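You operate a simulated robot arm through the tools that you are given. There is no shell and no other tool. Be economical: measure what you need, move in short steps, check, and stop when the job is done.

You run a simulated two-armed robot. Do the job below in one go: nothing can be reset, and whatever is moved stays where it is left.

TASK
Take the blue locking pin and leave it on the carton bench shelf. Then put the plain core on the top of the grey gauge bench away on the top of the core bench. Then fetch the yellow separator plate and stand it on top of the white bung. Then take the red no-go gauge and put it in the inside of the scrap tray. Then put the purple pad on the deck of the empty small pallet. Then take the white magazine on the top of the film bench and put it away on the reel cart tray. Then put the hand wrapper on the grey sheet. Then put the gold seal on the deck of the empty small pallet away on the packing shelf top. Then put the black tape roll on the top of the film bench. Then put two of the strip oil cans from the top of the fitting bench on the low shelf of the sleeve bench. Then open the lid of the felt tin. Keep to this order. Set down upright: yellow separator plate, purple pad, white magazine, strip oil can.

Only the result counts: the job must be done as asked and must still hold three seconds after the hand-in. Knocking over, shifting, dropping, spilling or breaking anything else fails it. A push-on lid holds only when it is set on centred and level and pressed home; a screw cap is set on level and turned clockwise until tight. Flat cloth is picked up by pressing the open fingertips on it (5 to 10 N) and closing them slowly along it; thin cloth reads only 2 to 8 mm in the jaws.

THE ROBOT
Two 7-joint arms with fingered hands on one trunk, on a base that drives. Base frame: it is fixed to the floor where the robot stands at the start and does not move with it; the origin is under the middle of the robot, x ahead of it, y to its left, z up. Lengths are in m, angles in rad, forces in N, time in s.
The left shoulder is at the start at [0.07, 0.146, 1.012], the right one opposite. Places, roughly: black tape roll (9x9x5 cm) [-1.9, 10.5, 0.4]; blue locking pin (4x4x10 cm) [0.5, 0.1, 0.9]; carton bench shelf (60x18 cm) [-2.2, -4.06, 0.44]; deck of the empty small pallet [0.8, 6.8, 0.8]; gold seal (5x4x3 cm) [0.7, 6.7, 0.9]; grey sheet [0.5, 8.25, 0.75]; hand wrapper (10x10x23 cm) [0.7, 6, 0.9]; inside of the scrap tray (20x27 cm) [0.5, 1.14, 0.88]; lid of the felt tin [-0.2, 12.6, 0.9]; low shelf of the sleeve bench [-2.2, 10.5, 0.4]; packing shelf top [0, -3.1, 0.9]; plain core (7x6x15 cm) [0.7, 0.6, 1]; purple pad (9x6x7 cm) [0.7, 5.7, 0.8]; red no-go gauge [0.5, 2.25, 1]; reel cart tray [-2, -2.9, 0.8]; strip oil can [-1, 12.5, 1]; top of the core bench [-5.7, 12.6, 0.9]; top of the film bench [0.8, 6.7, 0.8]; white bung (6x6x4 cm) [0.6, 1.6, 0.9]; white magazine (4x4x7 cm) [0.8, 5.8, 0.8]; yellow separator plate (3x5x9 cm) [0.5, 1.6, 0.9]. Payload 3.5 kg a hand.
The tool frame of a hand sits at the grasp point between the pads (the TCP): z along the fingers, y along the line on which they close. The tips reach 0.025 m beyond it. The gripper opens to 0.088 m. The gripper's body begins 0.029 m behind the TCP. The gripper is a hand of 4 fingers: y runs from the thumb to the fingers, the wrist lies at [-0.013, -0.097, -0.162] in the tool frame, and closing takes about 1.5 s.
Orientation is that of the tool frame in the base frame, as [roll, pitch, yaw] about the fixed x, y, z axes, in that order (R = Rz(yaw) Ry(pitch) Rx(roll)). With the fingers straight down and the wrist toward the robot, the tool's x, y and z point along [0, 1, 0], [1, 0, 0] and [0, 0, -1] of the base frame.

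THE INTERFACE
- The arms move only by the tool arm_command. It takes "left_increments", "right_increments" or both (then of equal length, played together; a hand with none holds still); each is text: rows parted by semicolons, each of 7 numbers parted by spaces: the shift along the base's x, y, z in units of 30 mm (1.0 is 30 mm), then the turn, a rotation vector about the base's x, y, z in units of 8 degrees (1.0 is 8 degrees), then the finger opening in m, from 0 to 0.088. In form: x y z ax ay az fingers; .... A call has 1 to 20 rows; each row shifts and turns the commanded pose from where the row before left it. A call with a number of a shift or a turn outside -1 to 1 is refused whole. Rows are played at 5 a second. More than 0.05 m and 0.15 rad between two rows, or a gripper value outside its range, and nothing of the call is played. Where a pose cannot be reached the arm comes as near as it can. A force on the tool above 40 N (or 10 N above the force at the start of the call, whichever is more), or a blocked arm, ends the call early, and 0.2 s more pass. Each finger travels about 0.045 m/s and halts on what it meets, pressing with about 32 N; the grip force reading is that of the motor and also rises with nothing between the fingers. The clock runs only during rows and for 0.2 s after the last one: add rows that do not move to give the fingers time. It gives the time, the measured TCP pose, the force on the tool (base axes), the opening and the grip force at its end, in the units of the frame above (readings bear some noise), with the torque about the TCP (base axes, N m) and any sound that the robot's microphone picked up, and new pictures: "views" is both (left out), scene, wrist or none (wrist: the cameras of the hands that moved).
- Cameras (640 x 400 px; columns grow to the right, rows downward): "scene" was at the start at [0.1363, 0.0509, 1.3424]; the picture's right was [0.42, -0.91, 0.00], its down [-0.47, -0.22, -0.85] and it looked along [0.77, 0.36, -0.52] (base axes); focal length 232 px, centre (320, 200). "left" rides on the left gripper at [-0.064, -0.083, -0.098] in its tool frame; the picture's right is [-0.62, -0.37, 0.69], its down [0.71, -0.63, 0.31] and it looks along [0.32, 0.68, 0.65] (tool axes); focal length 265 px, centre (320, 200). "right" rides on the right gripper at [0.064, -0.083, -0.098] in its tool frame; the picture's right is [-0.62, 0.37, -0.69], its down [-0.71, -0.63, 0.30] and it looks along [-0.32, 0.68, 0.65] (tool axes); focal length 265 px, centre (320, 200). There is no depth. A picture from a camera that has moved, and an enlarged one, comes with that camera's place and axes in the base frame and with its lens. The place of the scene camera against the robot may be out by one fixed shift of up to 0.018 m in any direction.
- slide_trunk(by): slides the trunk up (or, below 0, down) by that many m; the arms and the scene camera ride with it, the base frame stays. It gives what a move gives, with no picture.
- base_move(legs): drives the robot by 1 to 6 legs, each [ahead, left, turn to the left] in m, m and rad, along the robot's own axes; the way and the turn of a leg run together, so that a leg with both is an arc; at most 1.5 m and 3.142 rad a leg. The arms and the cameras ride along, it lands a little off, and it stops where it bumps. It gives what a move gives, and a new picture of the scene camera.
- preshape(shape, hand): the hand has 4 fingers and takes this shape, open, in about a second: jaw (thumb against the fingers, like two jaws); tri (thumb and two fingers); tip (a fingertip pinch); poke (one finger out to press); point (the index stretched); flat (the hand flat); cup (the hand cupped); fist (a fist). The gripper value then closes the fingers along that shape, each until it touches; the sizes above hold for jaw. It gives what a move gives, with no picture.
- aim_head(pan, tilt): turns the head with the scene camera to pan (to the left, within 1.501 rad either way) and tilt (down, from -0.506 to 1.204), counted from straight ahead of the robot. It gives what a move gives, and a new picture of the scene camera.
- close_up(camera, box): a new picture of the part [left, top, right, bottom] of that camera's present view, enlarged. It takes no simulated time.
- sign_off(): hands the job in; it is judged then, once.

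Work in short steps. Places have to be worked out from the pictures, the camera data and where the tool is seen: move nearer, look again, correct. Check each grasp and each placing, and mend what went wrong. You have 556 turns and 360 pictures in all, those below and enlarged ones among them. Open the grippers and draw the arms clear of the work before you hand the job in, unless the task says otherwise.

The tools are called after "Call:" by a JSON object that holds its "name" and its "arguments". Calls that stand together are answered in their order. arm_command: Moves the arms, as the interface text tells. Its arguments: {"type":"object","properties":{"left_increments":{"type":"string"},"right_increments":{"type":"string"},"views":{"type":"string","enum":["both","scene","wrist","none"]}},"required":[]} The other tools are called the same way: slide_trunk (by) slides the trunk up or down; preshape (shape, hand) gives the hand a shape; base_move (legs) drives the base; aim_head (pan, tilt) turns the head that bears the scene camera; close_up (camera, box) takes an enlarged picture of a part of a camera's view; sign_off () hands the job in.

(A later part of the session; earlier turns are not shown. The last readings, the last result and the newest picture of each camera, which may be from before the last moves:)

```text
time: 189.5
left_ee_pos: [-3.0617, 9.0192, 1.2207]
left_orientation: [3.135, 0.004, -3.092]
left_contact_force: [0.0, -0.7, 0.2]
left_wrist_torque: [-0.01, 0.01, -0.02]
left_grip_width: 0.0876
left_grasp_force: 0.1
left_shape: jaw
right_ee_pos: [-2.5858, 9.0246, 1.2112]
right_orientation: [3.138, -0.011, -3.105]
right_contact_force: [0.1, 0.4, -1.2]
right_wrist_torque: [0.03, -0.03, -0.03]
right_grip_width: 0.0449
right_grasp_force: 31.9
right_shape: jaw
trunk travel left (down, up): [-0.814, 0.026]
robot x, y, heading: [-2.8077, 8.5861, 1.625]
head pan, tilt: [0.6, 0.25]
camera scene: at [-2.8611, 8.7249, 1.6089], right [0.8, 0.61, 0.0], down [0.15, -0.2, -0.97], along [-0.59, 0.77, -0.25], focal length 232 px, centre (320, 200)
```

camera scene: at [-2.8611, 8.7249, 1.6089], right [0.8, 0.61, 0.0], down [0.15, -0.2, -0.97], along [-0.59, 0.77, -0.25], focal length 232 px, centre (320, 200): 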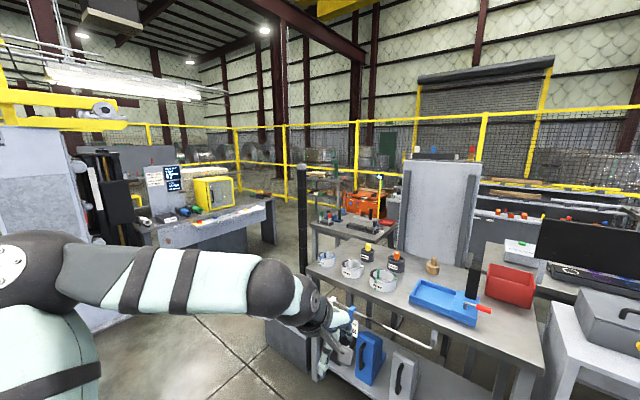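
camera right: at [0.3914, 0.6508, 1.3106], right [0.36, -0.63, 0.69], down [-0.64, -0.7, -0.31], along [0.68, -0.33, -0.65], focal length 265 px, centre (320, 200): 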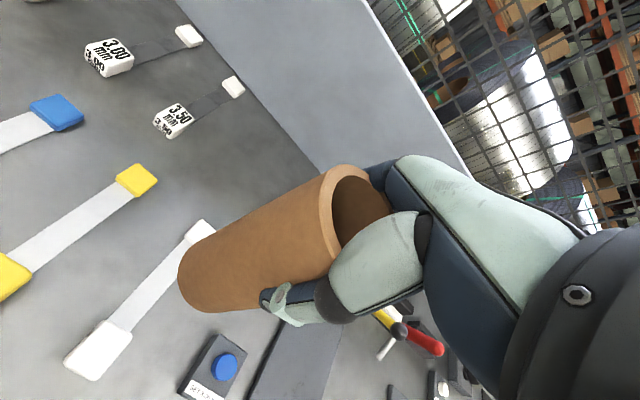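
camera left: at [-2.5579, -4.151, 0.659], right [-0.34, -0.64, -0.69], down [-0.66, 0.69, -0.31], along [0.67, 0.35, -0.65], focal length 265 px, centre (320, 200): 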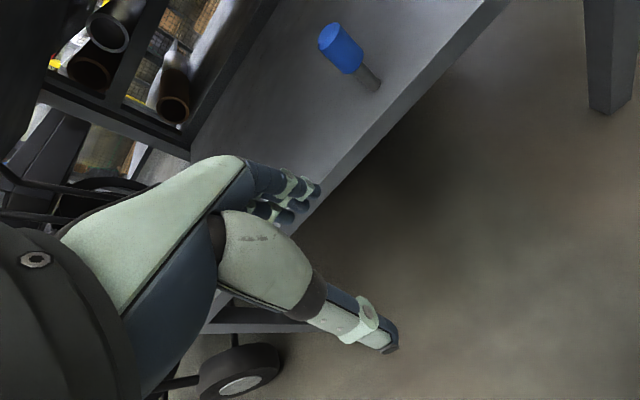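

The core bench should be near pixel (325,180), far behind. I zoom in there.

Call:
{"name": "close_up", "arguments": {"camera": "scene", "box": [200, 120, 440, 270]}}

```text
2.67 times, centred on (320, 195) of scene
camera zoom: at [-2.8611, 8.7249, 1.6089], right [0.8, 0.61, 0.0], down [0.15, -0.2, -0.97], along [-0.59, 0.77, -0.25], focal length 619 px, centre (320, 213)
```

zoom: 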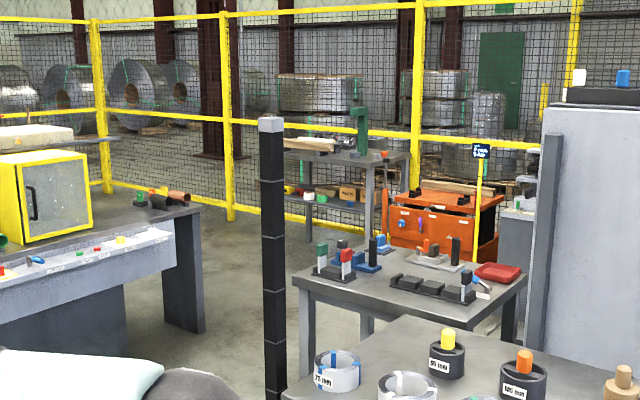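

The bench with the green press at the back is the core bench. I go around to the left toward about [-4.6, 9.2] to see the passage.

Call:
{"name": "base_move", "arguments": {"legs": [[0.35, 1.3, 0], [0.1, 0.4, 0]]}}

Call:
{"name": "aim_head", "arguments": {"pan": 0.1, "tilt": 0.4}}

```text
time: 198.5
left_ee_pos: [-4.7845, 9.4051, 1.2217]
left_orientation: [3.133, 0.004, -3.1]
left_contact_force: [0.6, -0.7, -0.4]
left_wrist_torque: [0.0, 0.02, -0.01]
left_grip_width: 0.0877
left_grasp_force: 0.1
left_shape: jaw
right_ee_pos: [-4.3082, 9.4057, 1.2102]
right_orientation: [3.14, -0.013, -3.114]
right_contact_force: [0.7, -0.3, -1.2]
right_wrist_torque: [0.02, -0.01, -0.02]
right_grip_width: 0.0448
right_grasp_force: 32.3
right_shape: jaw
trunk travel left (down, up): [-0.814, 0.026]
robot x, y, heading: [-4.5352, 8.9712, 1.611]
head pan, tilt: [0.6, 0.25]
camera scene: at [-4.5871, 9.1087, 1.6091], right [0.8, 0.6, 0.0], down [0.15, -0.2, -0.97], along [-0.58, 0.78, -0.25], focal length 232 px, centre (320, 200)
```

scene: 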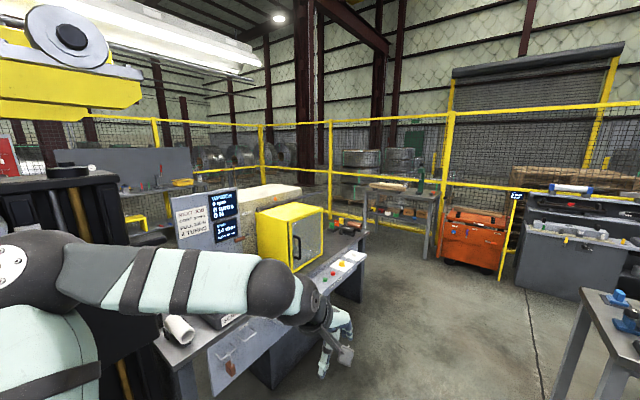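

```text
time: 199.4
left_ee_pos: [-4.7856, 9.405, 1.2217]
left_orientation: [3.133, 0.006, -3.102]
left_contact_force: [0.2, -0.3, 0.8]
left_wrist_torque: [0.0, -0.02, 0.03]
left_grip_width: 0.0879
left_grasp_force: 0.1
left_shape: jaw
right_ee_pos: [-4.3106, 9.4064, 1.2115]
right_orientation: [3.138, -0.011, -3.113]
right_contact_force: [-0.2, -0.1, -1.1]
right_wrist_torque: [-0.04, -0.02, -0.02]
right_grip_width: 0.0446
right_grasp_force: 32.2
right_shape: jaw
trunk travel left (down, up): [-0.814, 0.026]
robot x, y, heading: [-4.5393, 8.97, 1.606]
head pan, tilt: [0.099, 0.4]
camera scene: at [-4.547, 9.126, 1.595], right [0.99, 0.14, 0.0], down [0.06, -0.39, -0.92], along [-0.13, 0.91, -0.39], focal length 232 px, centre (320, 200)
```

scene: 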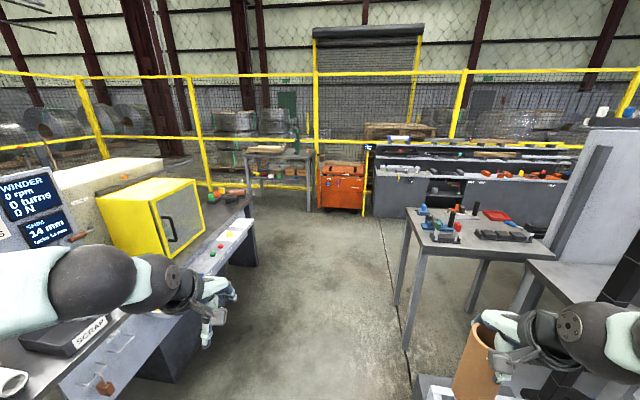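

The path is open. I drive to about [-5.2, 11.35], in front of the core bench.

Call:
{"name": "base_move", "arguments": {"legs": [[1.5, 0.0, -0.035], [0.85, 0.5, 0]]}}

Call:
{"name": "aim_head", "arguments": {"pan": 0.3, "tilt": 0.6}}

```text
time: 211.5
left_ee_pos: [-5.2709, 11.769, 1.2219]
left_orientation: [3.132, 0.005, 3.118]
left_contact_force: [-0.1, 0.4, -0.2]
left_wrist_torque: [0.0, 0.03, 0.0]
left_grip_width: 0.0878
left_grasp_force: 0.1
left_shape: jaw
right_ee_pos: [-4.7947, 11.7408, 1.2116]
right_orientation: [3.137, -0.01, 3.107]
right_contact_force: [0.3, -0.5, -0.6]
right_wrist_torque: [-0.02, 0.0, 0.04]
right_grip_width: 0.0449
right_grasp_force: 32.0
right_shape: jaw
trunk travel left (down, up): [-0.814, 0.026]
robot x, y, heading: [-5.0492, 11.3193, 1.555]
head pan, tilt: [0.099, 0.4]
camera scene: at [-5.0491, 11.476, 1.5951], right [1.0, 0.08, 0.0], down [0.03, -0.39, -0.92], along [-0.07, 0.92, -0.39], focal length 232 px, centre (320, 200)
```

scene: 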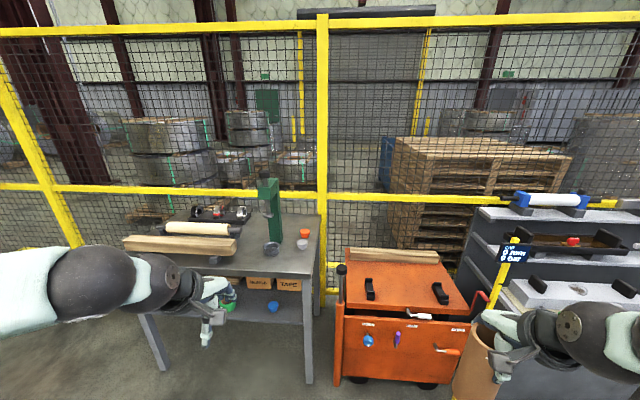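

```text
time: 212.2
left_ee_pos: [-5.2703, 11.7686, 1.2207]
left_orientation: [3.134, 0.004, 3.12]
left_contact_force: [-0.4, 0.7, 0.1]
left_wrist_torque: [0.04, 0.0, -0.02]
left_grip_width: 0.0873
left_grasp_force: 0.1
left_shape: jaw
right_ee_pos: [-4.7949, 11.7406, 1.2111]
right_orientation: [3.139, -0.01, 3.106]
right_contact_force: [-0.1, -0.6, -1.3]
right_wrist_torque: [0.01, -0.01, 0.01]
right_grip_width: 0.0449
right_grasp_force: 32.4
right_shape: jaw
trunk travel left (down, up): [-0.814, 0.026]
robot x, y, heading: [-5.0477, 11.3224, 1.551]
head pan, tilt: [0.3, 0.6]
camera scene: at [-5.0667, 11.4697, 1.5768], right [0.96, 0.28, 0.0], down [0.16, -0.54, -0.83], along [-0.23, 0.79, -0.56], focal length 232 px, centre (320, 200)
```

scene: 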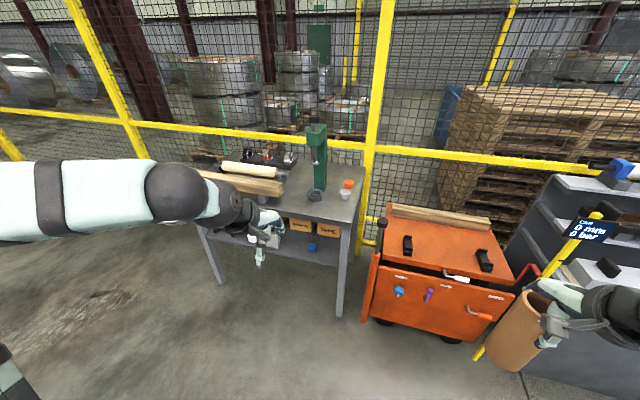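

The front right corner of the bench has free space. I shift left and a bit ahead so my right hand faces it, then look down.

Call:
{"name": "base_move", "arguments": {"legs": [[0.3, 0.42, 0.02]]}}

Call:
{"name": "aim_head", "arguments": {"pan": -0.15, "tilt": 0.7}}

```text
time: 215.3
left_ee_pos: [-5.7108, 12.0639, 1.2213]
left_orientation: [3.132, 0.006, -3.12]
left_contact_force: [0.5, 0.0, 0.0]
left_wrist_torque: [-0.03, 0.01, -0.02]
left_grip_width: 0.0877
left_grasp_force: 0.1
left_shape: jaw
right_ee_pos: [-5.2352, 12.0571, 1.2115]
right_orientation: [3.135, -0.011, -3.132]
right_contact_force: [-0.4, -0.3, -1.7]
right_wrist_torque: [0.03, 0.01, 0.0]
right_grip_width: 0.0446
right_grasp_force: 32.3
right_shape: jaw
trunk travel left (down, up): [-0.814, 0.026]
robot x, y, heading: [-5.4686, 11.6292, 1.591]
head pan, tilt: [0.3, 0.6]
camera scene: at [-5.4939, 11.7731, 1.5769], right [0.95, 0.32, 0.0], down [0.18, -0.54, -0.83], along [-0.26, 0.78, -0.56], focal length 232 px, centre (320, 200)
```

scene: 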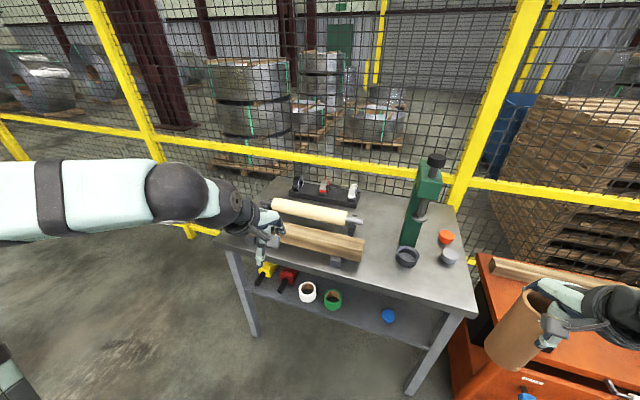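

```text
time: 216.2
left_ee_pos: [-5.713, 12.0671, 1.2219]
left_orientation: [3.132, 0.006, -3.122]
left_contact_force: [-0.2, 0.0, 0.2]
left_wrist_torque: [0.03, 0.0, 0.02]
left_grip_width: 0.0877
left_grasp_force: 0.1
left_shape: jaw
right_ee_pos: [-5.2374, 12.0585, 1.2112]
right_orientation: [3.137, -0.011, -3.133]
right_contact_force: [0.0, -0.3, -0.6]
right_wrist_torque: [0.0, -0.02, -0.01]
right_grip_width: 0.0447
right_grasp_force: 32.0
right_shape: jaw
trunk travel left (down, up): [-0.814, 0.026]
robot x, y, heading: [-5.474, 11.6245, 1.591]
head pan, tilt: [-0.15, 0.7]
camera scene: at [-5.4573, 11.7748, 1.5681], right [0.99, -0.13, 0.0], down [-0.08, -0.64, -0.76], along [0.1, 0.76, -0.64], focal length 232 px, centre (320, 200)
```

scene: 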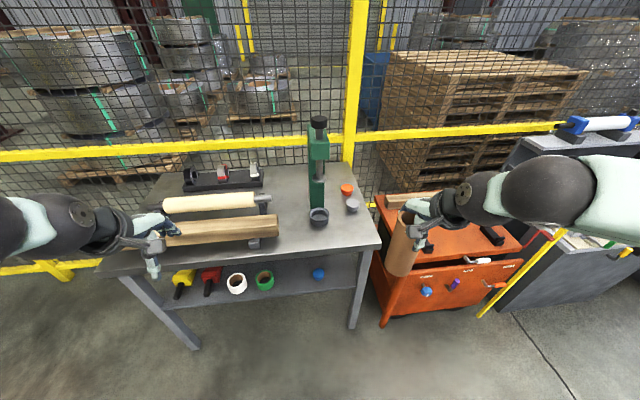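

Target spot ≈[-5.255, 12.375] (bench front ≈12.30). I move the base 0.2 m ahead and then position the core over the spot.

Call:
{"name": "base_move", "arguments": {"legs": [[0.2, 0, -0.02]]}}

Call:
{"name": "arm_command", "arguments": {"right_increments": "-0.2 1 0 0 0 0 0.02; -0.2 1 -0.5 0 0 0 0.02; -0.2 1 -1 0 0 0 0.02; 0 0.8 -1 0 0 0 0.02; 0 0 -1 0 0 0 0.02; 0 0 0 0 0 0 0.02", "views": "both"}}

```text
time: 217.8
left_ee_pos: [-5.7046, 12.265, 1.2235]
left_orientation: [3.13, 0.004, 3.138]
left_contact_force: [0.0, -0.6, -0.1]
left_wrist_torque: [0.03, -0.02, 0.02]
left_grip_width: 0.0882
left_grasp_force: 0.0
left_shape: jaw
right_ee_pos: [-5.2278, 12.246, 1.2125]
right_orientation: [3.135, -0.009, 3.125]
right_contact_force: [-0.5, 0.3, -1.6]
right_wrist_torque: [0.01, -0.01, -0.02]
right_grip_width: 0.0446
right_grasp_force: 31.7
right_shape: jaw
trunk travel left (down, up): [-0.814, 0.026]
robot x, y, heading: [-5.4734, 11.8255, 1.566]
head pan, tilt: [-0.15, 0.7]
camera scene: at [-5.4555, 11.9669, 1.5685], right [0.99, -0.15, 0.0], down [-0.1, -0.63, -0.77], along [0.12, 0.76, -0.64], focal length 232 px, centre (320, 200)
```

scene: 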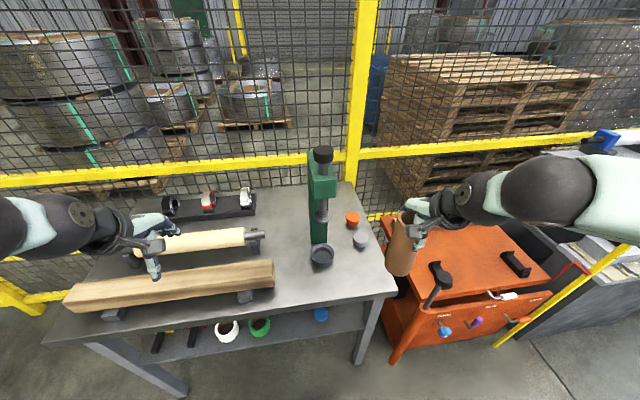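

```text
time: 219.2
left_ee_pos: [-5.7042, 12.2686, 1.2229]
left_orientation: [3.133, 0.006, 3.138]
left_contact_force: [0.8, -0.5, 0.5]
left_wrist_torque: [-0.01, -0.01, -0.01]
left_grip_width: 0.0876
left_grasp_force: 0.1
left_shape: jaw
right_ee_pos: [-5.2457, 12.3617, 1.1048]
right_orientation: [3.136, -0.011, 3.127]
right_contact_force: [0.0, 0.1, -1.3]
right_wrist_torque: [0.02, 0.03, 0.0]
right_grip_width: 0.0447
right_grasp_force: 32.1
right_shape: jaw
trunk travel left (down, up): [-0.814, 0.026]
robot x, y, heading: [-5.4734, 11.8288, 1.572]
head pan, tilt: [-0.15, 0.7]
camera scene: at [-5.4555, 11.9712, 1.5681], right [0.99, -0.15, 0.0], down [-0.1, -0.64, -0.76], along [0.12, 0.76, -0.64], focal length 232 px, centre (320, 200)
camera right: at [-5.3106, 12.2781, 1.2045], right [0.63, 0.36, 0.69], down [0.7, -0.64, -0.31], along [0.33, 0.68, -0.65], focal length 265 px, centre (320, 200)
```

scene: 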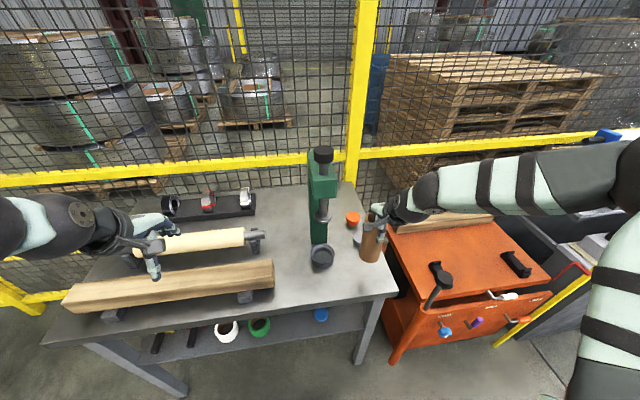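
right: 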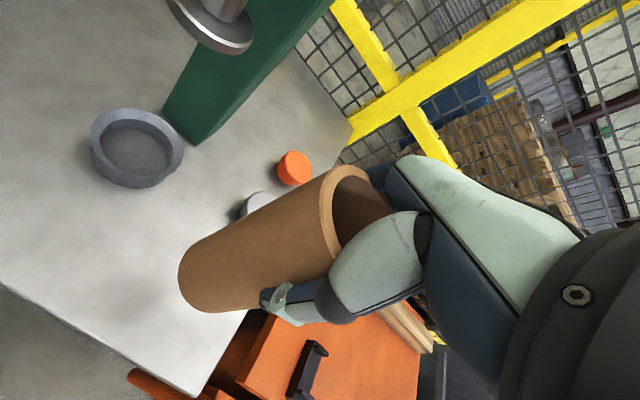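

Spot confirmed: edge at y≈12.29, cap at 12.52. I lower the core, slowly at the end.

Call:
{"name": "arm_command", "arguments": {"right_increments": "-0.1 0.4 -0.8 0 0 0 0.02; 0 0 -0.9 0 0 0 0.02; 0 0 -0.9 0 0 0 0.02; 0 0 -0.3 0 0 0 0.02; 0 0 -0.2 0 0 0 0.02; 0 0 0 0 0 0 0.02", "views": "wrist"}}

```text
time: 220.6
left_ee_pos: [-5.7039, 12.2694, 1.2211]
left_orientation: [3.135, 0.005, 3.137]
left_contact_force: [-0.4, 0.5, -0.9]
left_wrist_torque: [-0.04, 0.0, -0.01]
left_grip_width: 0.0877
left_grasp_force: 0.1
left_shape: jaw
right_ee_pos: [-5.2488, 12.3739, 1.014]
right_orientation: [3.139, -0.009, 3.127]
right_contact_force: [0.0, -0.2, -1.0]
right_wrist_torque: [-0.01, 0.03, 0.02]
right_grip_width: 0.0448
right_grasp_force: 32.2
right_shape: jaw
trunk travel left (down, up): [-0.814, 0.026]
robot x, y, heading: [-5.4744, 11.8232, 1.571]
head pan, tilt: [-0.15, 0.7]
camera right: at [-5.3145, 12.2924, 1.1132], right [0.63, 0.36, 0.69], down [0.7, -0.64, -0.31], along [0.33, 0.68, -0.65], focal length 265 px, centre (320, 200)
```

right: 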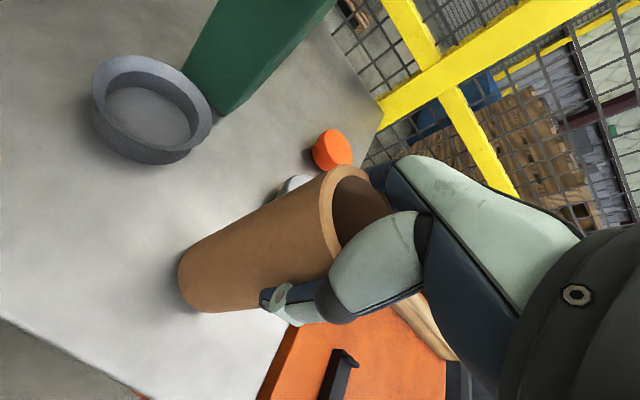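

Still free; I go down in 4–5 mm rows and let the force guard catch contact.

Call:
{"name": "arm_command", "arguments": {"right_increments": "0 0 -0.2 0 0 0 0.02; 0 0 -0.15 0 0 0 0.02; 0 0 -0.15 0 0 0 0.02; 0 0 0 0 0 0 0.02", "views": "none"}}

Call:
{"name": "arm_command", "arguments": {"right_increments": "0 0 -0.15 0 0 0 0.02; 0 0 0 0 0 0 0.02", "views": "wrist"}}

```text
time: 221.6
left_ee_pos: [-5.7046, 12.2673, 1.2215]
left_orientation: [3.132, 0.005, 3.137]
left_contact_force: [0.4, 0.4, 0.1]
left_wrist_torque: [0.0, 0.0, -0.03]
left_grip_width: 0.0875
left_grasp_force: 0.0
left_shape: jaw
right_ee_pos: [-5.2497, 12.3739, 0.9979]
right_orientation: [3.138, -0.01, 3.127]
right_contact_force: [0.5, -0.5, 1.1]
right_wrist_torque: [0.01, -0.02, 0.03]
right_grip_width: 0.0446
right_grasp_force: 31.3
right_shape: jaw
trunk travel left (down, up): [-0.814, 0.026]
robot x, y, heading: [-5.4726, 11.8206, 1.571]
head pan, tilt: [-0.15, 0.7]
```

```text
time: 222.2
left_ee_pos: [-5.7066, 12.265, 1.224]
left_orientation: [3.131, 0.008, 3.139]
left_contact_force: [0.1, 0.7, -0.1]
left_wrist_torque: [0.0, 0.0, 0.01]
left_grip_width: 0.0876
left_grasp_force: 0.0
left_shape: jaw
right_ee_pos: [-5.2518, 12.3733, 0.998]
right_orientation: [3.129, -0.01, 3.125]
right_contact_force: [-0.2, -2.3, 17.5]
right_wrist_torque: [0.15, -0.1, 0.0]
right_grip_width: 0.0443
right_grasp_force: 32.1
right_shape: jaw
trunk travel left (down, up): [-0.814, 0.026]
robot x, y, heading: [-5.4719, 11.8245, 1.569]
head pan, tilt: [-0.15, 0.7]
camera right: at [-5.3159, 12.2902, 1.0965], right [0.63, 0.35, 0.69], down [0.7, -0.64, -0.32], along [0.33, 0.69, -0.65], focal length 265 px, centre (320, 200)
```

right: 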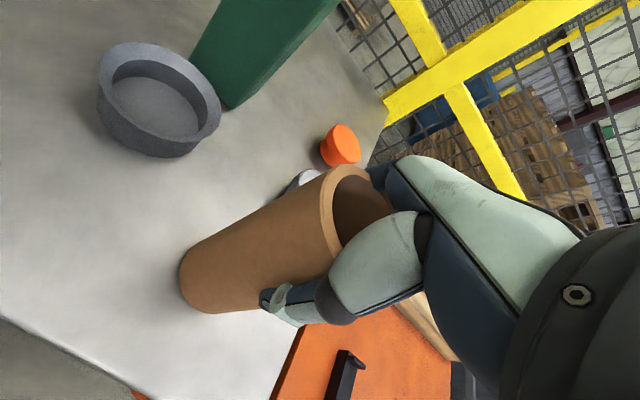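

Contact with the bench (17 N). I relieve 4 mm, open, and lift straight up.

Call:
{"name": "arm_command", "arguments": {"right_increments": "0 0 0.14 0 0 0 0.02; 0 0 0 0 0 0 0.05; 0 0 0 0 0 0 0.06; 0 0 0 0 0 0 0.07; 0 0 0 0 0 0 0.088; 0 0 0 0 0 0 0.088; 0 0 0 0 0 0 0.088; 0 0 0.3 0 0 0 0.088; 0 0 0.7 0 0 0 0.088; 0 0 1 0 0 0 0.088; 0 0 1 0 0 0 0.088; 0 0 1 0 0 0 0.088; 0 0 1 0 0 0 0.088; 0 -1 1 0 0 0 0.088; 0 -1 1 0 0 0 0.088; 0 -1 0.5 0 0 0 0.088; 0 -1 0 0 0 0 0.088; 0 0 0 0 0 0 0.088", "views": "scene"}}

```text
time: 226.0
left_ee_pos: [-5.7064, 12.2687, 1.2215]
left_orientation: [3.133, 0.006, 3.139]
left_contact_force: [0.2, 0.0, 0.4]
left_wrist_torque: [-0.01, 0.03, 0.03]
left_grip_width: 0.0877
left_grasp_force: 0.1
left_shape: jaw
right_ee_pos: [-5.25, 12.2539, 1.2247]
right_orientation: [3.137, -0.01, 3.128]
right_contact_force: [-1.2, 1.1, -1.7]
right_wrist_torque: [0.0, -0.01, -0.02]
right_grip_width: 0.0879
right_grasp_force: 0.2
right_shape: jaw
trunk travel left (down, up): [-0.814, 0.026]
robot x, y, heading: [-5.4723, 11.8247, 1.57]
head pan, tilt: [-0.15, 0.7]
camera scene: at [-5.4579, 11.971, 1.5682], right [0.99, -0.15, 0.0], down [-0.1, -0.64, -0.77], along [0.12, 0.76, -0.64], focal length 232 px, centre (320, 200)
```

scene: 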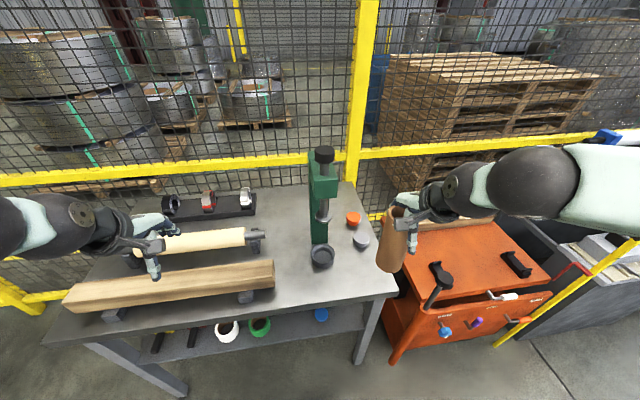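

The core seems to have come up with the hand although the fingers are open. I look with the wrist camera.

Call:
{"name": "close_up", "arguments": {"camera": "right", "box": [0, 0, 640, 400]}}

Call:
{"name": "close_up", "arguments": {"camera": "scene", "box": [330, 150, 490, 300]}}

```text
1.00 times, centred on (320, 200) of right
camera zoom: at [-5.3147, 12.1708, 1.3231], right [0.63, 0.36, 0.69], down [0.7, -0.64, -0.31], along [0.33, 0.68, -0.65], focal length 265 px, centre (320, 200)
```

zoom: 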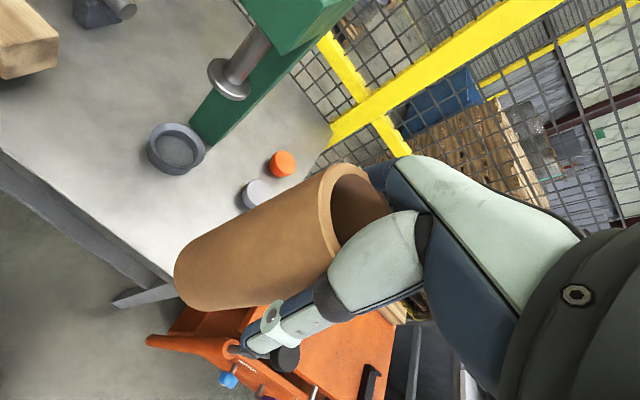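

```text
2.67 times, centred on (410, 225) of scene
camera zoom: at [-5.4579, 11.971, 1.5682], right [0.99, -0.15, 0.0], down [-0.1, -0.64, -0.77], along [0.12, 0.76, -0.64], focal length 619 px, centre (80, 133)
```

zoom: 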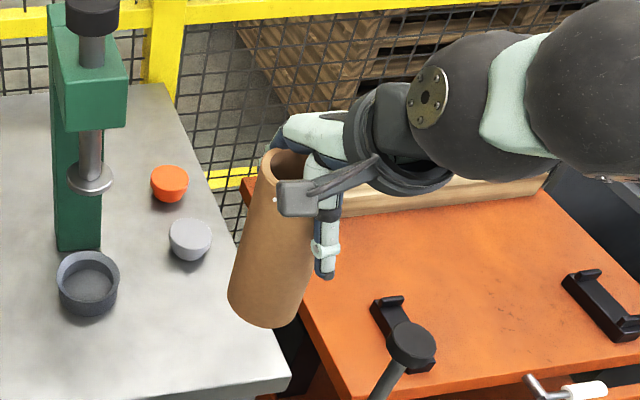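

The core is wedged between thumb and fingers. I re-close at once to secure it.

Call:
{"name": "arm_command", "arguments": {"right_increments": "0 0 0 0 0 0 0.06; 0 0 0 0 0 0 0.04; 0 0 0 0 0 0 0.02; 0 0 0 0 0 0 0.02; 0 0 0 0 0 0 0.02; 0 0 0 0 0 0 0.02", "views": "wrist"}}

```text
time: 227.4
left_ee_pos: [-5.7044, 12.2683, 1.2217]
left_orientation: [3.135, 0.006, 3.14]
left_contact_force: [0.0, 0.0, -0.4]
left_wrist_torque: [-0.03, -0.03, -0.01]
left_grip_width: 0.0878
left_grasp_force: 0.1
left_shape: jaw
right_ee_pos: [-5.2473, 12.2543, 1.2229]
right_orientation: [3.141, -0.01, 3.125]
right_contact_force: [-0.3, -0.1, -0.4]
right_wrist_torque: [0.03, 0.01, 0.0]
right_grip_width: 0.0497
right_grasp_force: 31.5
right_shape: jaw
trunk travel left (down, up): [-0.814, 0.026]
robot x, y, heading: [-5.4729, 11.8255, 1.572]
head pan, tilt: [-0.15, 0.7]
camera right: at [-5.3126, 12.1717, 1.3225], right [0.63, 0.36, 0.69], down [0.7, -0.64, -0.31], along [0.33, 0.68, -0.65], focal length 265 px, centre (320, 200)
```

right: 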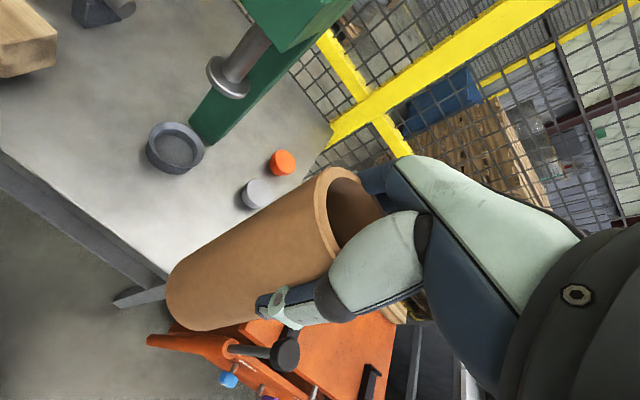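

Secured again. I carry it back over the spot and lower it toward the bench.

Call:
{"name": "arm_command", "arguments": {"right_increments": "0 1 0 0 0 0 0.02; 0 1 0 0 0 0 0.02; 0 1 0 0 0 0 0.02; -0.1 0.9 0 0 0 0 0.02; 0 0 -1 0 0 0 0.02; 0 0 -1 0 0 0 0.02; 0 0 -1 0 0 0 0.02; 0 0 -1 0 0 0 0.02; 0 0 -1 0 0 0 0.02; 0 0 -0.8 0 0 0 0.02; 0 0 0 0 0 0 0.02", "views": "wrist"}}

```text
time: 229.8
left_ee_pos: [-5.7035, 12.2682, 1.2208]
left_orientation: [3.133, 0.007, 3.139]
left_contact_force: [-0.4, -0.1, -0.3]
left_wrist_torque: [-0.02, -0.03, 0.02]
left_grip_width: 0.0878
left_grasp_force: 0.1
left_shape: jaw
right_ee_pos: [-5.2542, 12.3708, 1.0476]
right_orientation: [3.136, -0.009, 3.128]
right_contact_force: [-0.9, -0.3, 0.6]
right_wrist_torque: [0.0, 0.01, -0.02]
right_grip_width: 0.0493
right_grasp_force: 31.7
right_shape: jaw
trunk travel left (down, up): [-0.814, 0.026]
robot x, y, heading: [-5.4744, 11.8236, 1.57]
head pan, tilt: [-0.15, 0.7]
camera right: at [-5.319, 12.2879, 1.1469], right [0.63, 0.36, 0.69], down [0.7, -0.64, -0.31], along [0.33, 0.68, -0.65], focal length 265 px, centre (320, 200)
```

right: 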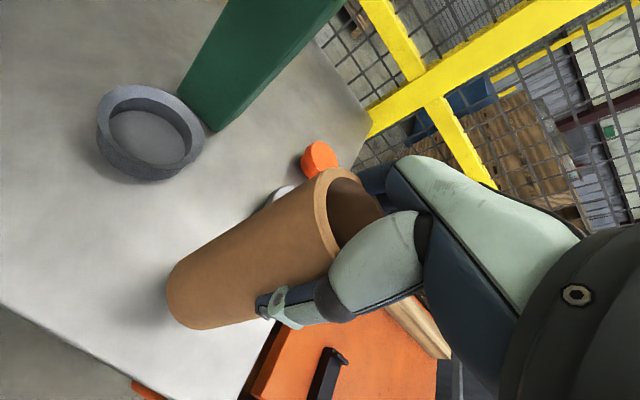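

Call:
{"name": "arm_command", "arguments": {"right_increments": "0 0 -0.7 0 0 0 0.02; 0 0 -0.2 0 0 0 0.02; 0 0 -0.15 0 0 0 0.02; 0 0 -0.1 0 0 0 0.02; 0 0 0 0 0 0 0.02", "views": "none"}}

Call:
{"name": "arm_command", "arguments": {"right_increments": "0 0 -0.13 0 0 0 0.02; 0 0 0 0 0 0 0.02", "views": "wrist"}}

```text
time: 231.0
left_ee_pos: [-5.7054, 12.2677, 1.2214]
left_orientation: [3.136, 0.005, 3.138]
left_contact_force: [-0.1, -0.3, -0.8]
left_wrist_torque: [0.01, -0.01, -0.02]
left_grip_width: 0.0876
left_grasp_force: 0.1
left_shape: jaw
right_ee_pos: [-5.2531, 12.3711, 1.0134]
right_orientation: [3.137, -0.011, 3.126]
right_contact_force: [-1.1, -0.3, 0.2]
right_wrist_torque: [0.01, 0.0, -0.02]
right_grip_width: 0.0492
right_grasp_force: 31.8
right_shape: jaw
trunk travel left (down, up): [-0.814, 0.026]
robot x, y, heading: [-5.4729, 11.8223, 1.569]
head pan, tilt: [-0.15, 0.7]
```

```text
time: 231.6
left_ee_pos: [-5.7043, 12.2686, 1.2217]
left_orientation: [3.134, 0.005, 3.138]
left_contact_force: [0.1, -0.2, -0.1]
left_wrist_torque: [0.0, 0.01, 0.04]
left_grip_width: 0.0877
left_grasp_force: 0.0
left_shape: jaw
right_ee_pos: [-5.2534, 12.3714, 1.0091]
right_orientation: [3.139, -0.011, 3.125]
right_contact_force: [-0.6, 0.0, 0.2]
right_wrist_torque: [0.02, -0.01, -0.01]
right_grip_width: 0.0495
right_grasp_force: 31.8
right_shape: jaw
trunk travel left (down, up): [-0.814, 0.026]
robot x, y, heading: [-5.4722, 11.8242, 1.569]
head pan, tilt: [-0.15, 0.7]
camera right: at [-5.3185, 12.2886, 1.1085], right [0.63, 0.36, 0.69], down [0.7, -0.64, -0.31], along [0.33, 0.68, -0.65], focal length 265 px, centre (320, 200)
```

right: 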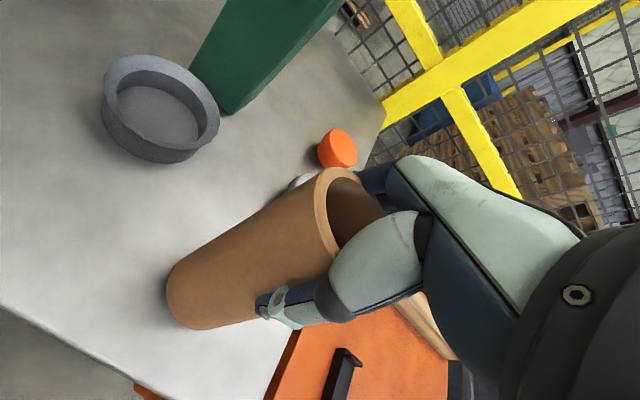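

Call:
{"name": "arm_command", "arguments": {"right_increments": "0 0 -0.1 0 0 0 0.02; 0 0 -0.1 0 0 0 0.02; 0 0 0 0 0 0 0.02", "views": "none"}}

Call:
{"name": "arm_command", "arguments": {"right_increments": "0 0 -0.1 0 0 0 0.02; 0 0 0 0 0 0 0.02", "views": "none"}}

```text
time: 232.4
left_ee_pos: [-5.7043, 12.2682, 1.2218]
left_orientation: [3.134, 0.005, 3.138]
left_contact_force: [-0.4, 0.3, 0.4]
left_wrist_torque: [0.01, -0.02, 0.03]
left_grip_width: 0.0877
left_grasp_force: 0.0
left_shape: jaw
right_ee_pos: [-5.2524, 12.3706, 1.0046]
right_orientation: [3.139, -0.011, 3.125]
right_contact_force: [0.2, -0.3, 0.3]
right_wrist_torque: [0.0, -0.01, 0.0]
right_grip_width: 0.0494
right_grasp_force: 31.6
right_shape: jaw
trunk travel left (down, up): [-0.814, 0.026]
robot x, y, heading: [-5.473, 11.8246, 1.567]
head pan, tilt: [-0.15, 0.7]
```

```text
time: 233.0
left_ee_pos: [-5.7054, 12.2654, 1.222]
left_orientation: [3.133, 0.005, 3.137]
left_contact_force: [-0.1, 0.3, 0.5]
left_wrist_torque: [-0.02, -0.03, 0.01]
left_grip_width: 0.0879
left_grasp_force: 0.1
left_shape: jaw
right_ee_pos: [-5.2529, 12.371, 1.0029]
right_orientation: [3.131, -0.012, 3.126]
right_contact_force: [1.3, -1.1, 14.1]
right_wrist_torque: [0.03, 0.11, 0.04]
right_grip_width: 0.0484
right_grasp_force: 32.0
right_shape: jaw
trunk travel left (down, up): [-0.814, 0.026]
robot x, y, heading: [-5.4733, 11.826, 1.569]
head pan, tilt: [-0.15, 0.7]
```

Contact. I relieve 2 mm, open fully, rise only 8 mm and look.

Call:
{"name": "arm_command", "arguments": {"right_increments": "0 0 0.07 0 0 0 0.03; 0 0 0 0 0 0 0.06; 0 0 0 0 0 0 0.088; 0 0 0 0 0 0 0.088; 0 0 0 0 0 0 0.088; 0 0 0 0 0 0 0.088; 0 0 0.13 0 0 0 0.088; 0 0 0.13 0 0 0 0.088; 0 0 0 0 0 0 0.088", "views": "wrist"}}

Call:
{"name": "close_up", "arguments": {"camera": "scene", "box": [300, 170, 460, 300]}}

```text
time: 235.0
left_ee_pos: [-5.7034, 12.2684, 1.2224]
left_orientation: [3.135, 0.006, 3.137]
left_contact_force: [0.1, -0.5, 0.2]
left_wrist_torque: [-0.02, -0.03, -0.02]
left_grip_width: 0.0875
left_grasp_force: 0.1
left_shape: jaw
right_ee_pos: [-5.2532, 12.3725, 1.0097]
right_orientation: [3.139, -0.011, 3.126]
right_contact_force: [-0.1, -0.6, -0.4]
right_wrist_torque: [-0.01, 0.03, -0.06]
right_grip_width: 0.0881
right_grasp_force: 0.0
right_shape: jaw
trunk travel left (down, up): [-0.814, 0.026]
robot x, y, heading: [-5.4734, 11.8251, 1.572]
head pan, tilt: [-0.15, 0.7]
camera right: at [-5.3173, 12.2892, 1.1101], right [0.63, 0.36, 0.69], down [0.7, -0.64, -0.31], along [0.33, 0.68, -0.65], focal length 265 px, centre (320, 200)
```

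right: 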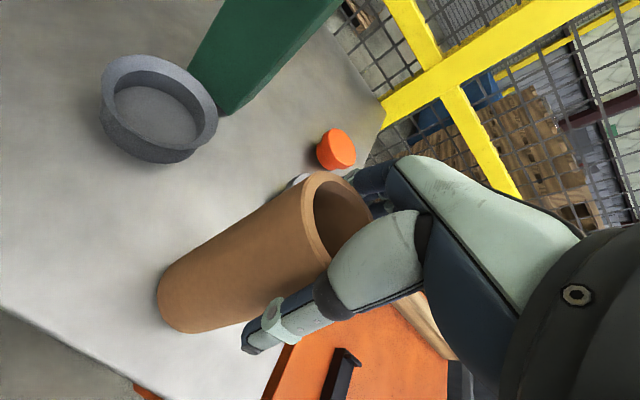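

```text
3.08 times, centred on (380, 235) of scene
camera zoom: at [-5.4555, 11.9717, 1.5681], right [0.99, -0.15, 0.0], down [-0.1, -0.64, -0.76], along [0.12, 0.76, -0.64], focal length 714 px, centre (135, 92)
```

zoom: 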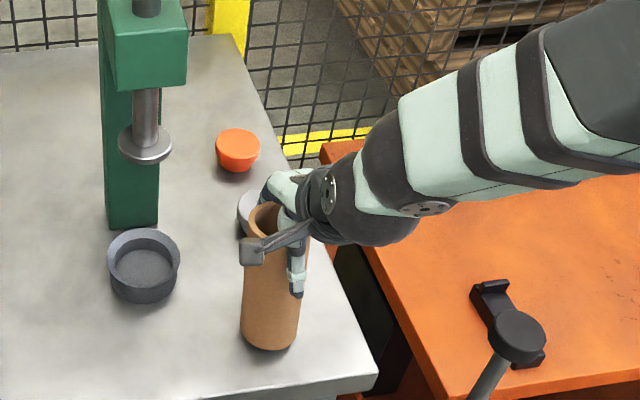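

The rim now separates from the palm; the core stands free. I lift slowly and check.

Call:
{"name": "arm_command", "arguments": {"right_increments": "0 0 0.3 0 0 0 0.088; 0 0 0.3 0 0 0 0.088; 0 0 0.4 0 0 0 0.088; 0 0 0 0 0 0 0.088", "views": "wrist"}}

```text
time: 236.0
left_ee_pos: [-5.7042, 12.2697, 1.2217]
left_orientation: [3.133, 0.004, 3.138]
left_contact_force: [-0.7, -0.2, -0.4]
left_wrist_torque: [-0.05, -0.01, 0.01]
left_grip_width: 0.0876
left_grasp_force: 0.0
left_shape: jaw
right_ee_pos: [-5.2528, 12.3726, 1.0412]
right_orientation: [3.137, -0.01, 3.125]
right_contact_force: [-0.6, 0.2, -0.4]
right_wrist_torque: [-0.01, -0.01, -0.01]
right_grip_width: 0.0877
right_grasp_force: 0.0
right_shape: jaw
trunk travel left (down, up): [-0.814, 0.026]
robot x, y, heading: [-5.4778, 11.8248, 1.565]
head pan, tilt: [-0.15, 0.7]
camera right: at [-5.3184, 12.289, 1.1409], right [0.63, 0.36, 0.69], down [0.7, -0.64, -0.31], along [0.33, 0.68, -0.65], focal length 265 px, centre (320, 200)
```

right: 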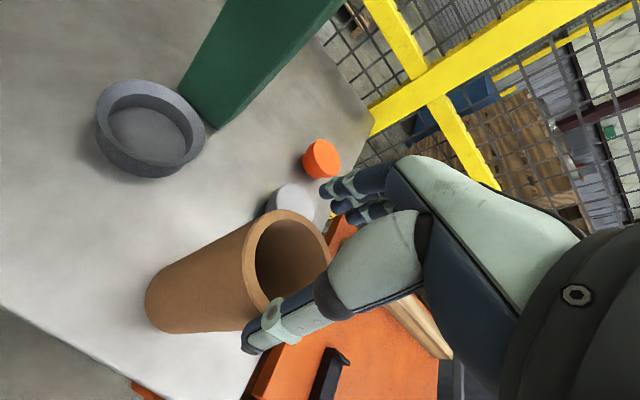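

Core stays on the bench. I lift clear, draw the hand back, and back the robot off.

Call:
{"name": "arm_command", "arguments": {"right_increments": "0 0 0.7 0 0 0 0.088; 0 0 1 0 0 0 0.088; 0 0 1 0 0 0 0.088; 0 0 1 0 0 0 0.088; 0 -0.5 1 0 0 0 0.088; 0 -1 1 0 0 0 0.088; 0 -1 0.3 0 0 0 0.088; 0 -1 0 0 0 0 0.088; 0 -1 0 0 0 0 0.088; 0 0 0 0 0 0 0.088", "views": "scene"}}

```text
time: 238.2
left_ee_pos: [-5.7044, 12.2684, 1.2221]
left_orientation: [3.134, 0.006, 3.137]
left_contact_force: [-0.1, 0.9, -0.2]
left_wrist_torque: [-0.01, 0.01, -0.01]
left_grip_width: 0.0875
left_grasp_force: 0.0
left_shape: jaw
right_ee_pos: [-5.2527, 12.2392, 1.2222]
right_orientation: [3.136, -0.011, 3.126]
right_contact_force: [0.4, 0.2, -0.1]
right_wrist_torque: [-0.04, -0.02, 0.0]
right_grip_width: 0.0879
right_grasp_force: 0.1
right_shape: jaw
trunk travel left (down, up): [-0.814, 0.026]
robot x, y, heading: [-5.4767, 11.8232, 1.567]
head pan, tilt: [-0.15, 0.7]
camera scene: at [-5.4553, 11.9717, 1.5681], right [0.99, -0.15, 0.0], down [-0.1, -0.64, -0.76], along [0.12, 0.76, -0.64], focal length 232 px, centre (320, 200)
```

scene: 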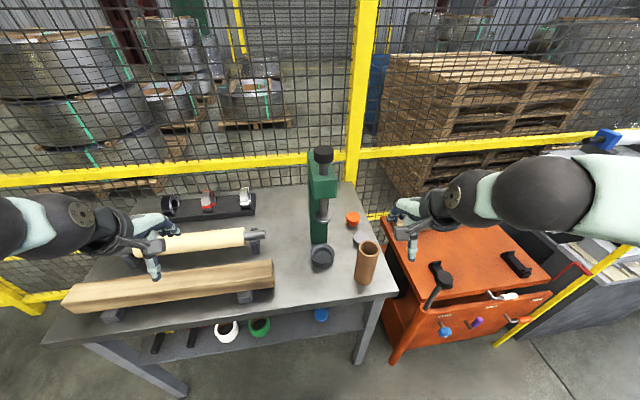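

Core stands on the core bench. Now I retrace the route back.

Call:
{"name": "base_move", "arguments": {"legs": [[-0.5, -0.42, 0], [-0.85, -0.5, 0], [-1.45, 0, 0], [-0.4, -1.35, 0], [-0.2, -0.45, 0]]}}

Call:
{"name": "aim_head", "arguments": {"pan": 0, "tilt": 0.3}}

```text
time: 262.4
left_ee_pos: [-3.0269, 8.8794, 1.2216]
left_orientation: [3.135, 0.008, -3.116]
left_contact_force: [-0.3, 0.7, 0.0]
left_wrist_torque: [0.01, -0.02, 0.01]
left_grip_width: 0.0876
left_grasp_force: 0.1
left_shape: jaw
right_ee_pos: [-2.575, 8.8639, 1.2224]
right_orientation: [3.138, -0.009, -3.127]
right_contact_force: [0.5, -1.1, 0.5]
right_wrist_torque: [0.02, -0.03, -0.01]
right_grip_width: 0.0879
right_grasp_force: 0.0
right_shape: jaw
trunk travel left (down, up): [-0.814, 0.026]
robot x, y, heading: [-2.7811, 8.4436, 1.601]
head pan, tilt: [-0.15, 0.7]
camera scene: at [-2.7688, 8.5899, 1.5681], right [0.99, -0.12, 0.0], down [-0.08, -0.64, -0.76], along [0.09, 0.76, -0.64], focal length 232 px, centre (320, 200)
```

scene: 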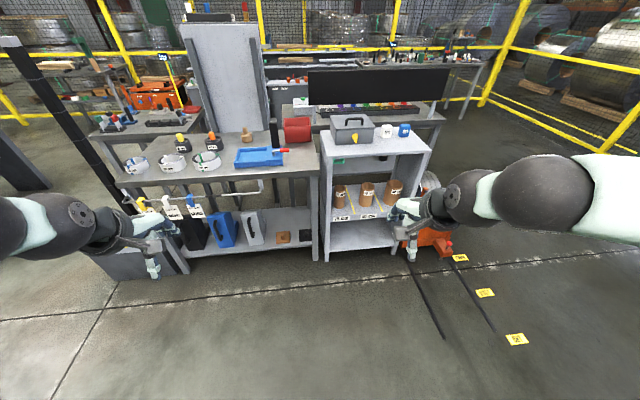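

```text
time: 263.3
left_ee_pos: [-3.025, 8.8786, 1.2212]
left_orientation: [3.132, 0.004, -3.116]
left_contact_force: [-0.3, -0.5, 0.2]
left_wrist_torque: [-0.03, -0.01, 0.01]
left_grip_width: 0.0876
left_grasp_force: 0.1
left_shape: jaw
right_ee_pos: [-2.5712, 8.8629, 1.2224]
right_orientation: [3.136, -0.011, -3.127]
right_contact_force: [0.4, -0.2, 0.1]
right_wrist_torque: [-0.01, 0.02, -0.01]
right_grip_width: 0.0877
right_grasp_force: 0.1
right_shape: jaw
trunk travel left (down, up): [-0.814, 0.026]
robot x, y, heading: [-2.7799, 8.4401, 1.598]
head pan, tilt: [0.0, 0.3]
camera scene: at [-2.7792, 8.5979, 1.6042], right [1.0, 0.03, 0.0], down [0.01, -0.3, -0.96], along [-0.03, 0.95, -0.3], focal length 232 px, centre (320, 200)
```

scene: 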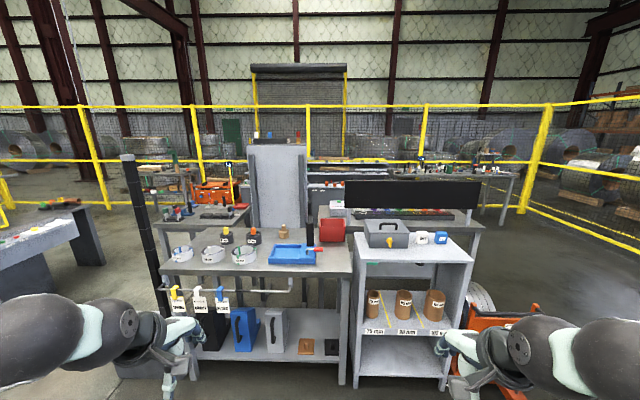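

I note the sleeve bench here for later. Continue back down the corridor to y≈4.2, then to the gauge/green benches.

Call:
{"name": "base_move", "arguments": {"legs": [[-1.4, 0, -0.03], [-1.4, 0, 0], [-1.4, 0, 0], [-1.2, -0.75, 0], [-1.2, -0.75, 0]]}}

Call:
{"name": "base_move", "arguments": {"legs": [[0, 0, -1.57]]}}

```text
time: 297.0
left_ee_pos: [-1.5639, 2.2006, 1.2212]
left_orientation: [3.133, 0.005, 3.128]
left_contact_force: [0.0, -0.2, -0.3]
left_wrist_torque: [-0.02, 0.03, 0.02]
left_grip_width: 0.0877
left_grasp_force: 0.1
left_shape: jaw
right_ee_pos: [-1.1132, 2.167, 1.2219]
right_orientation: [3.137, -0.011, 3.113]
right_contact_force: [0.2, -0.2, -0.4]
right_wrist_torque: [-0.03, 0.01, 0.02]
right_grip_width: 0.0879
right_grasp_force: 0.1
right_shape: jaw
trunk travel left (down, up): [-0.814, 0.026]
robot x, y, heading: [-1.3376, 1.751, 1.557]
head pan, tilt: [0.0, 0.3]
camera scene: at [-1.331, 1.9105, 1.6042], right [1.0, -0.01, 0.0], down [0.0, -0.3, -0.96], along [0.01, 0.95, -0.3], focal length 232 px, centre (320, 200)
```

scene: 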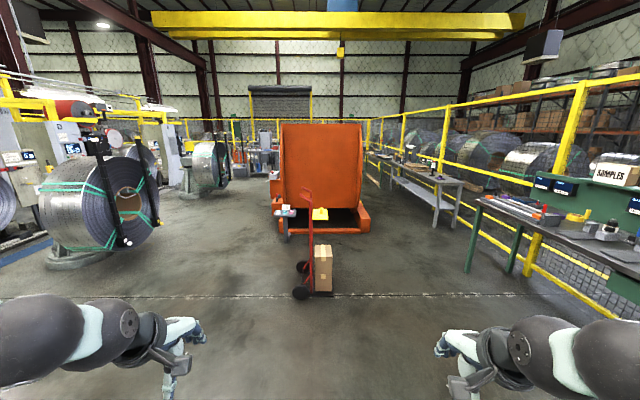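

```text
time: 301.2
left_ee_pos: [-0.8918, 1.9838, 1.2206]
left_orientation: [3.134, 0.005, 1.566]
left_contact_force: [-0.5, 0.6, -1.2]
left_wrist_torque: [0.02, -0.02, 0.05]
left_grip_width: 0.0878
left_grasp_force: 0.1
left_shape: jaw
right_ee_pos: [-0.9238, 1.5334, 1.2228]
right_orientation: [3.139, -0.011, 1.552]
right_contact_force: [0.1, 0.3, 0.8]
right_wrist_torque: [0.02, -0.01, 0.02]
right_grip_width: 0.0877
right_grasp_force: 0.2
right_shape: jaw
trunk travel left (down, up): [-0.814, 0.026]
robot x, y, heading: [-1.3372, 1.7532, -0.006]
head pan, tilt: [0.0, 0.3]
camera scene: at [-1.1888, 1.7658, 1.6042], right [-0.01, -1.0, 0.0], down [-0.3, 0.0, -0.96], along [0.96, 0.0, -0.3], focal length 232 px, centre (320, 200)
```

scene: 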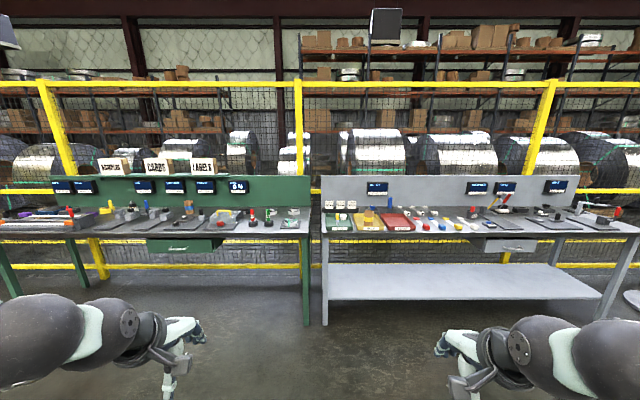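

The yellow plate and white bung sit in the green tray at the left end of the grey bench. I drive up to about [-0.02, 1.8].

Call:
{"name": "base_move", "arguments": {"legs": [[1.3, 0.02, 0.006]]}}

Call:
{"name": "aim_head", "arguments": {"pan": -0.2, "tilt": 0.8}}

```text
time: 307.6
left_ee_pos: [0.3845, 1.9931, 1.222]
left_orientation: [3.132, 0.006, 1.563]
left_contact_force: [0.2, 0.6, 0.5]
left_wrist_torque: [0.03, -0.01, 0.0]
left_grip_width: 0.088
left_grasp_force: 0.1
left_shape: jaw
right_ee_pos: [0.3526, 1.5443, 1.2227]
right_orientation: [3.137, -0.011, 1.549]
right_contact_force: [0.0, -0.3, -0.4]
right_wrist_torque: [0.03, -0.03, 0.01]
right_grip_width: 0.0878
right_grasp_force: 0.1
right_shape: jaw
trunk travel left (down, up): [-0.814, 0.026]
robot x, y, heading: [-0.0623, 1.7661, -0.009]
head pan, tilt: [0.0, 0.3]
camera scene: at [0.0875, 1.7768, 1.6043], right [-0.01, -1.0, 0.0], down [-0.3, 0.0, -0.96], along [0.96, -0.01, -0.3], focal length 232 px, centre (320, 200)
```

scene: 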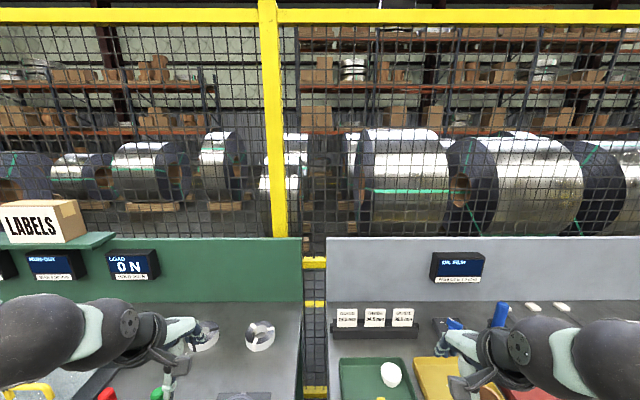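

```text
time: 308.6
left_ee_pos: [0.3868, 1.9934, 1.22]
left_orientation: [3.134, 0.006, 1.563]
left_contact_force: [0.0, -0.3, 0.6]
left_wrist_torque: [0.0, 0.0, -0.01]
left_grip_width: 0.0878
left_grasp_force: 0.1
left_shape: jaw
right_ee_pos: [0.3539, 1.5433, 1.2232]
right_orientation: [3.137, -0.012, 1.55]
right_contact_force: [-0.2, 0.2, 0.0]
right_wrist_torque: [0.01, 0.02, -0.01]
right_grip_width: 0.0878
right_grasp_force: 0.1
right_shape: jaw
trunk travel left (down, up): [-0.814, 0.026]
robot x, y, heading: [-0.061, 1.7656, -0.011]
head pan, tilt: [-0.201, 0.799]
camera scene: at [0.074, 1.7609, 1.5599], right [-0.21, -0.98, 0.0], down [-0.7, 0.15, -0.7], along [0.68, -0.14, -0.72], focal length 232 px, centre (320, 200)
```

scene: 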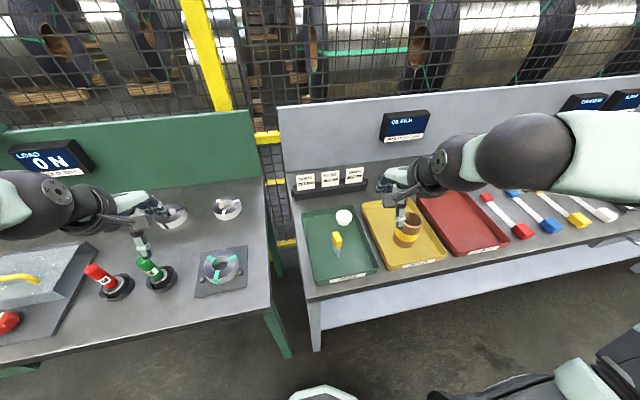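

I zoom on the green tray.

Call:
{"name": "close_up", "arguments": {"camera": "scene", "box": [280, 180, 440, 300]}}

```text
3.33 times, centred on (360, 240) of scene
camera zoom: at [0.074, 1.7609, 1.5599], right [-0.21, -0.98, 0.0], down [-0.7, 0.15, -0.7], along [0.68, -0.14, -0.72], focal length 774 px, centre (187, 67)
```

zoom: 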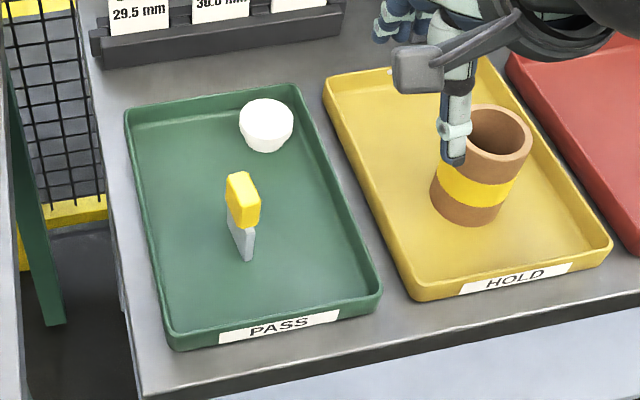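

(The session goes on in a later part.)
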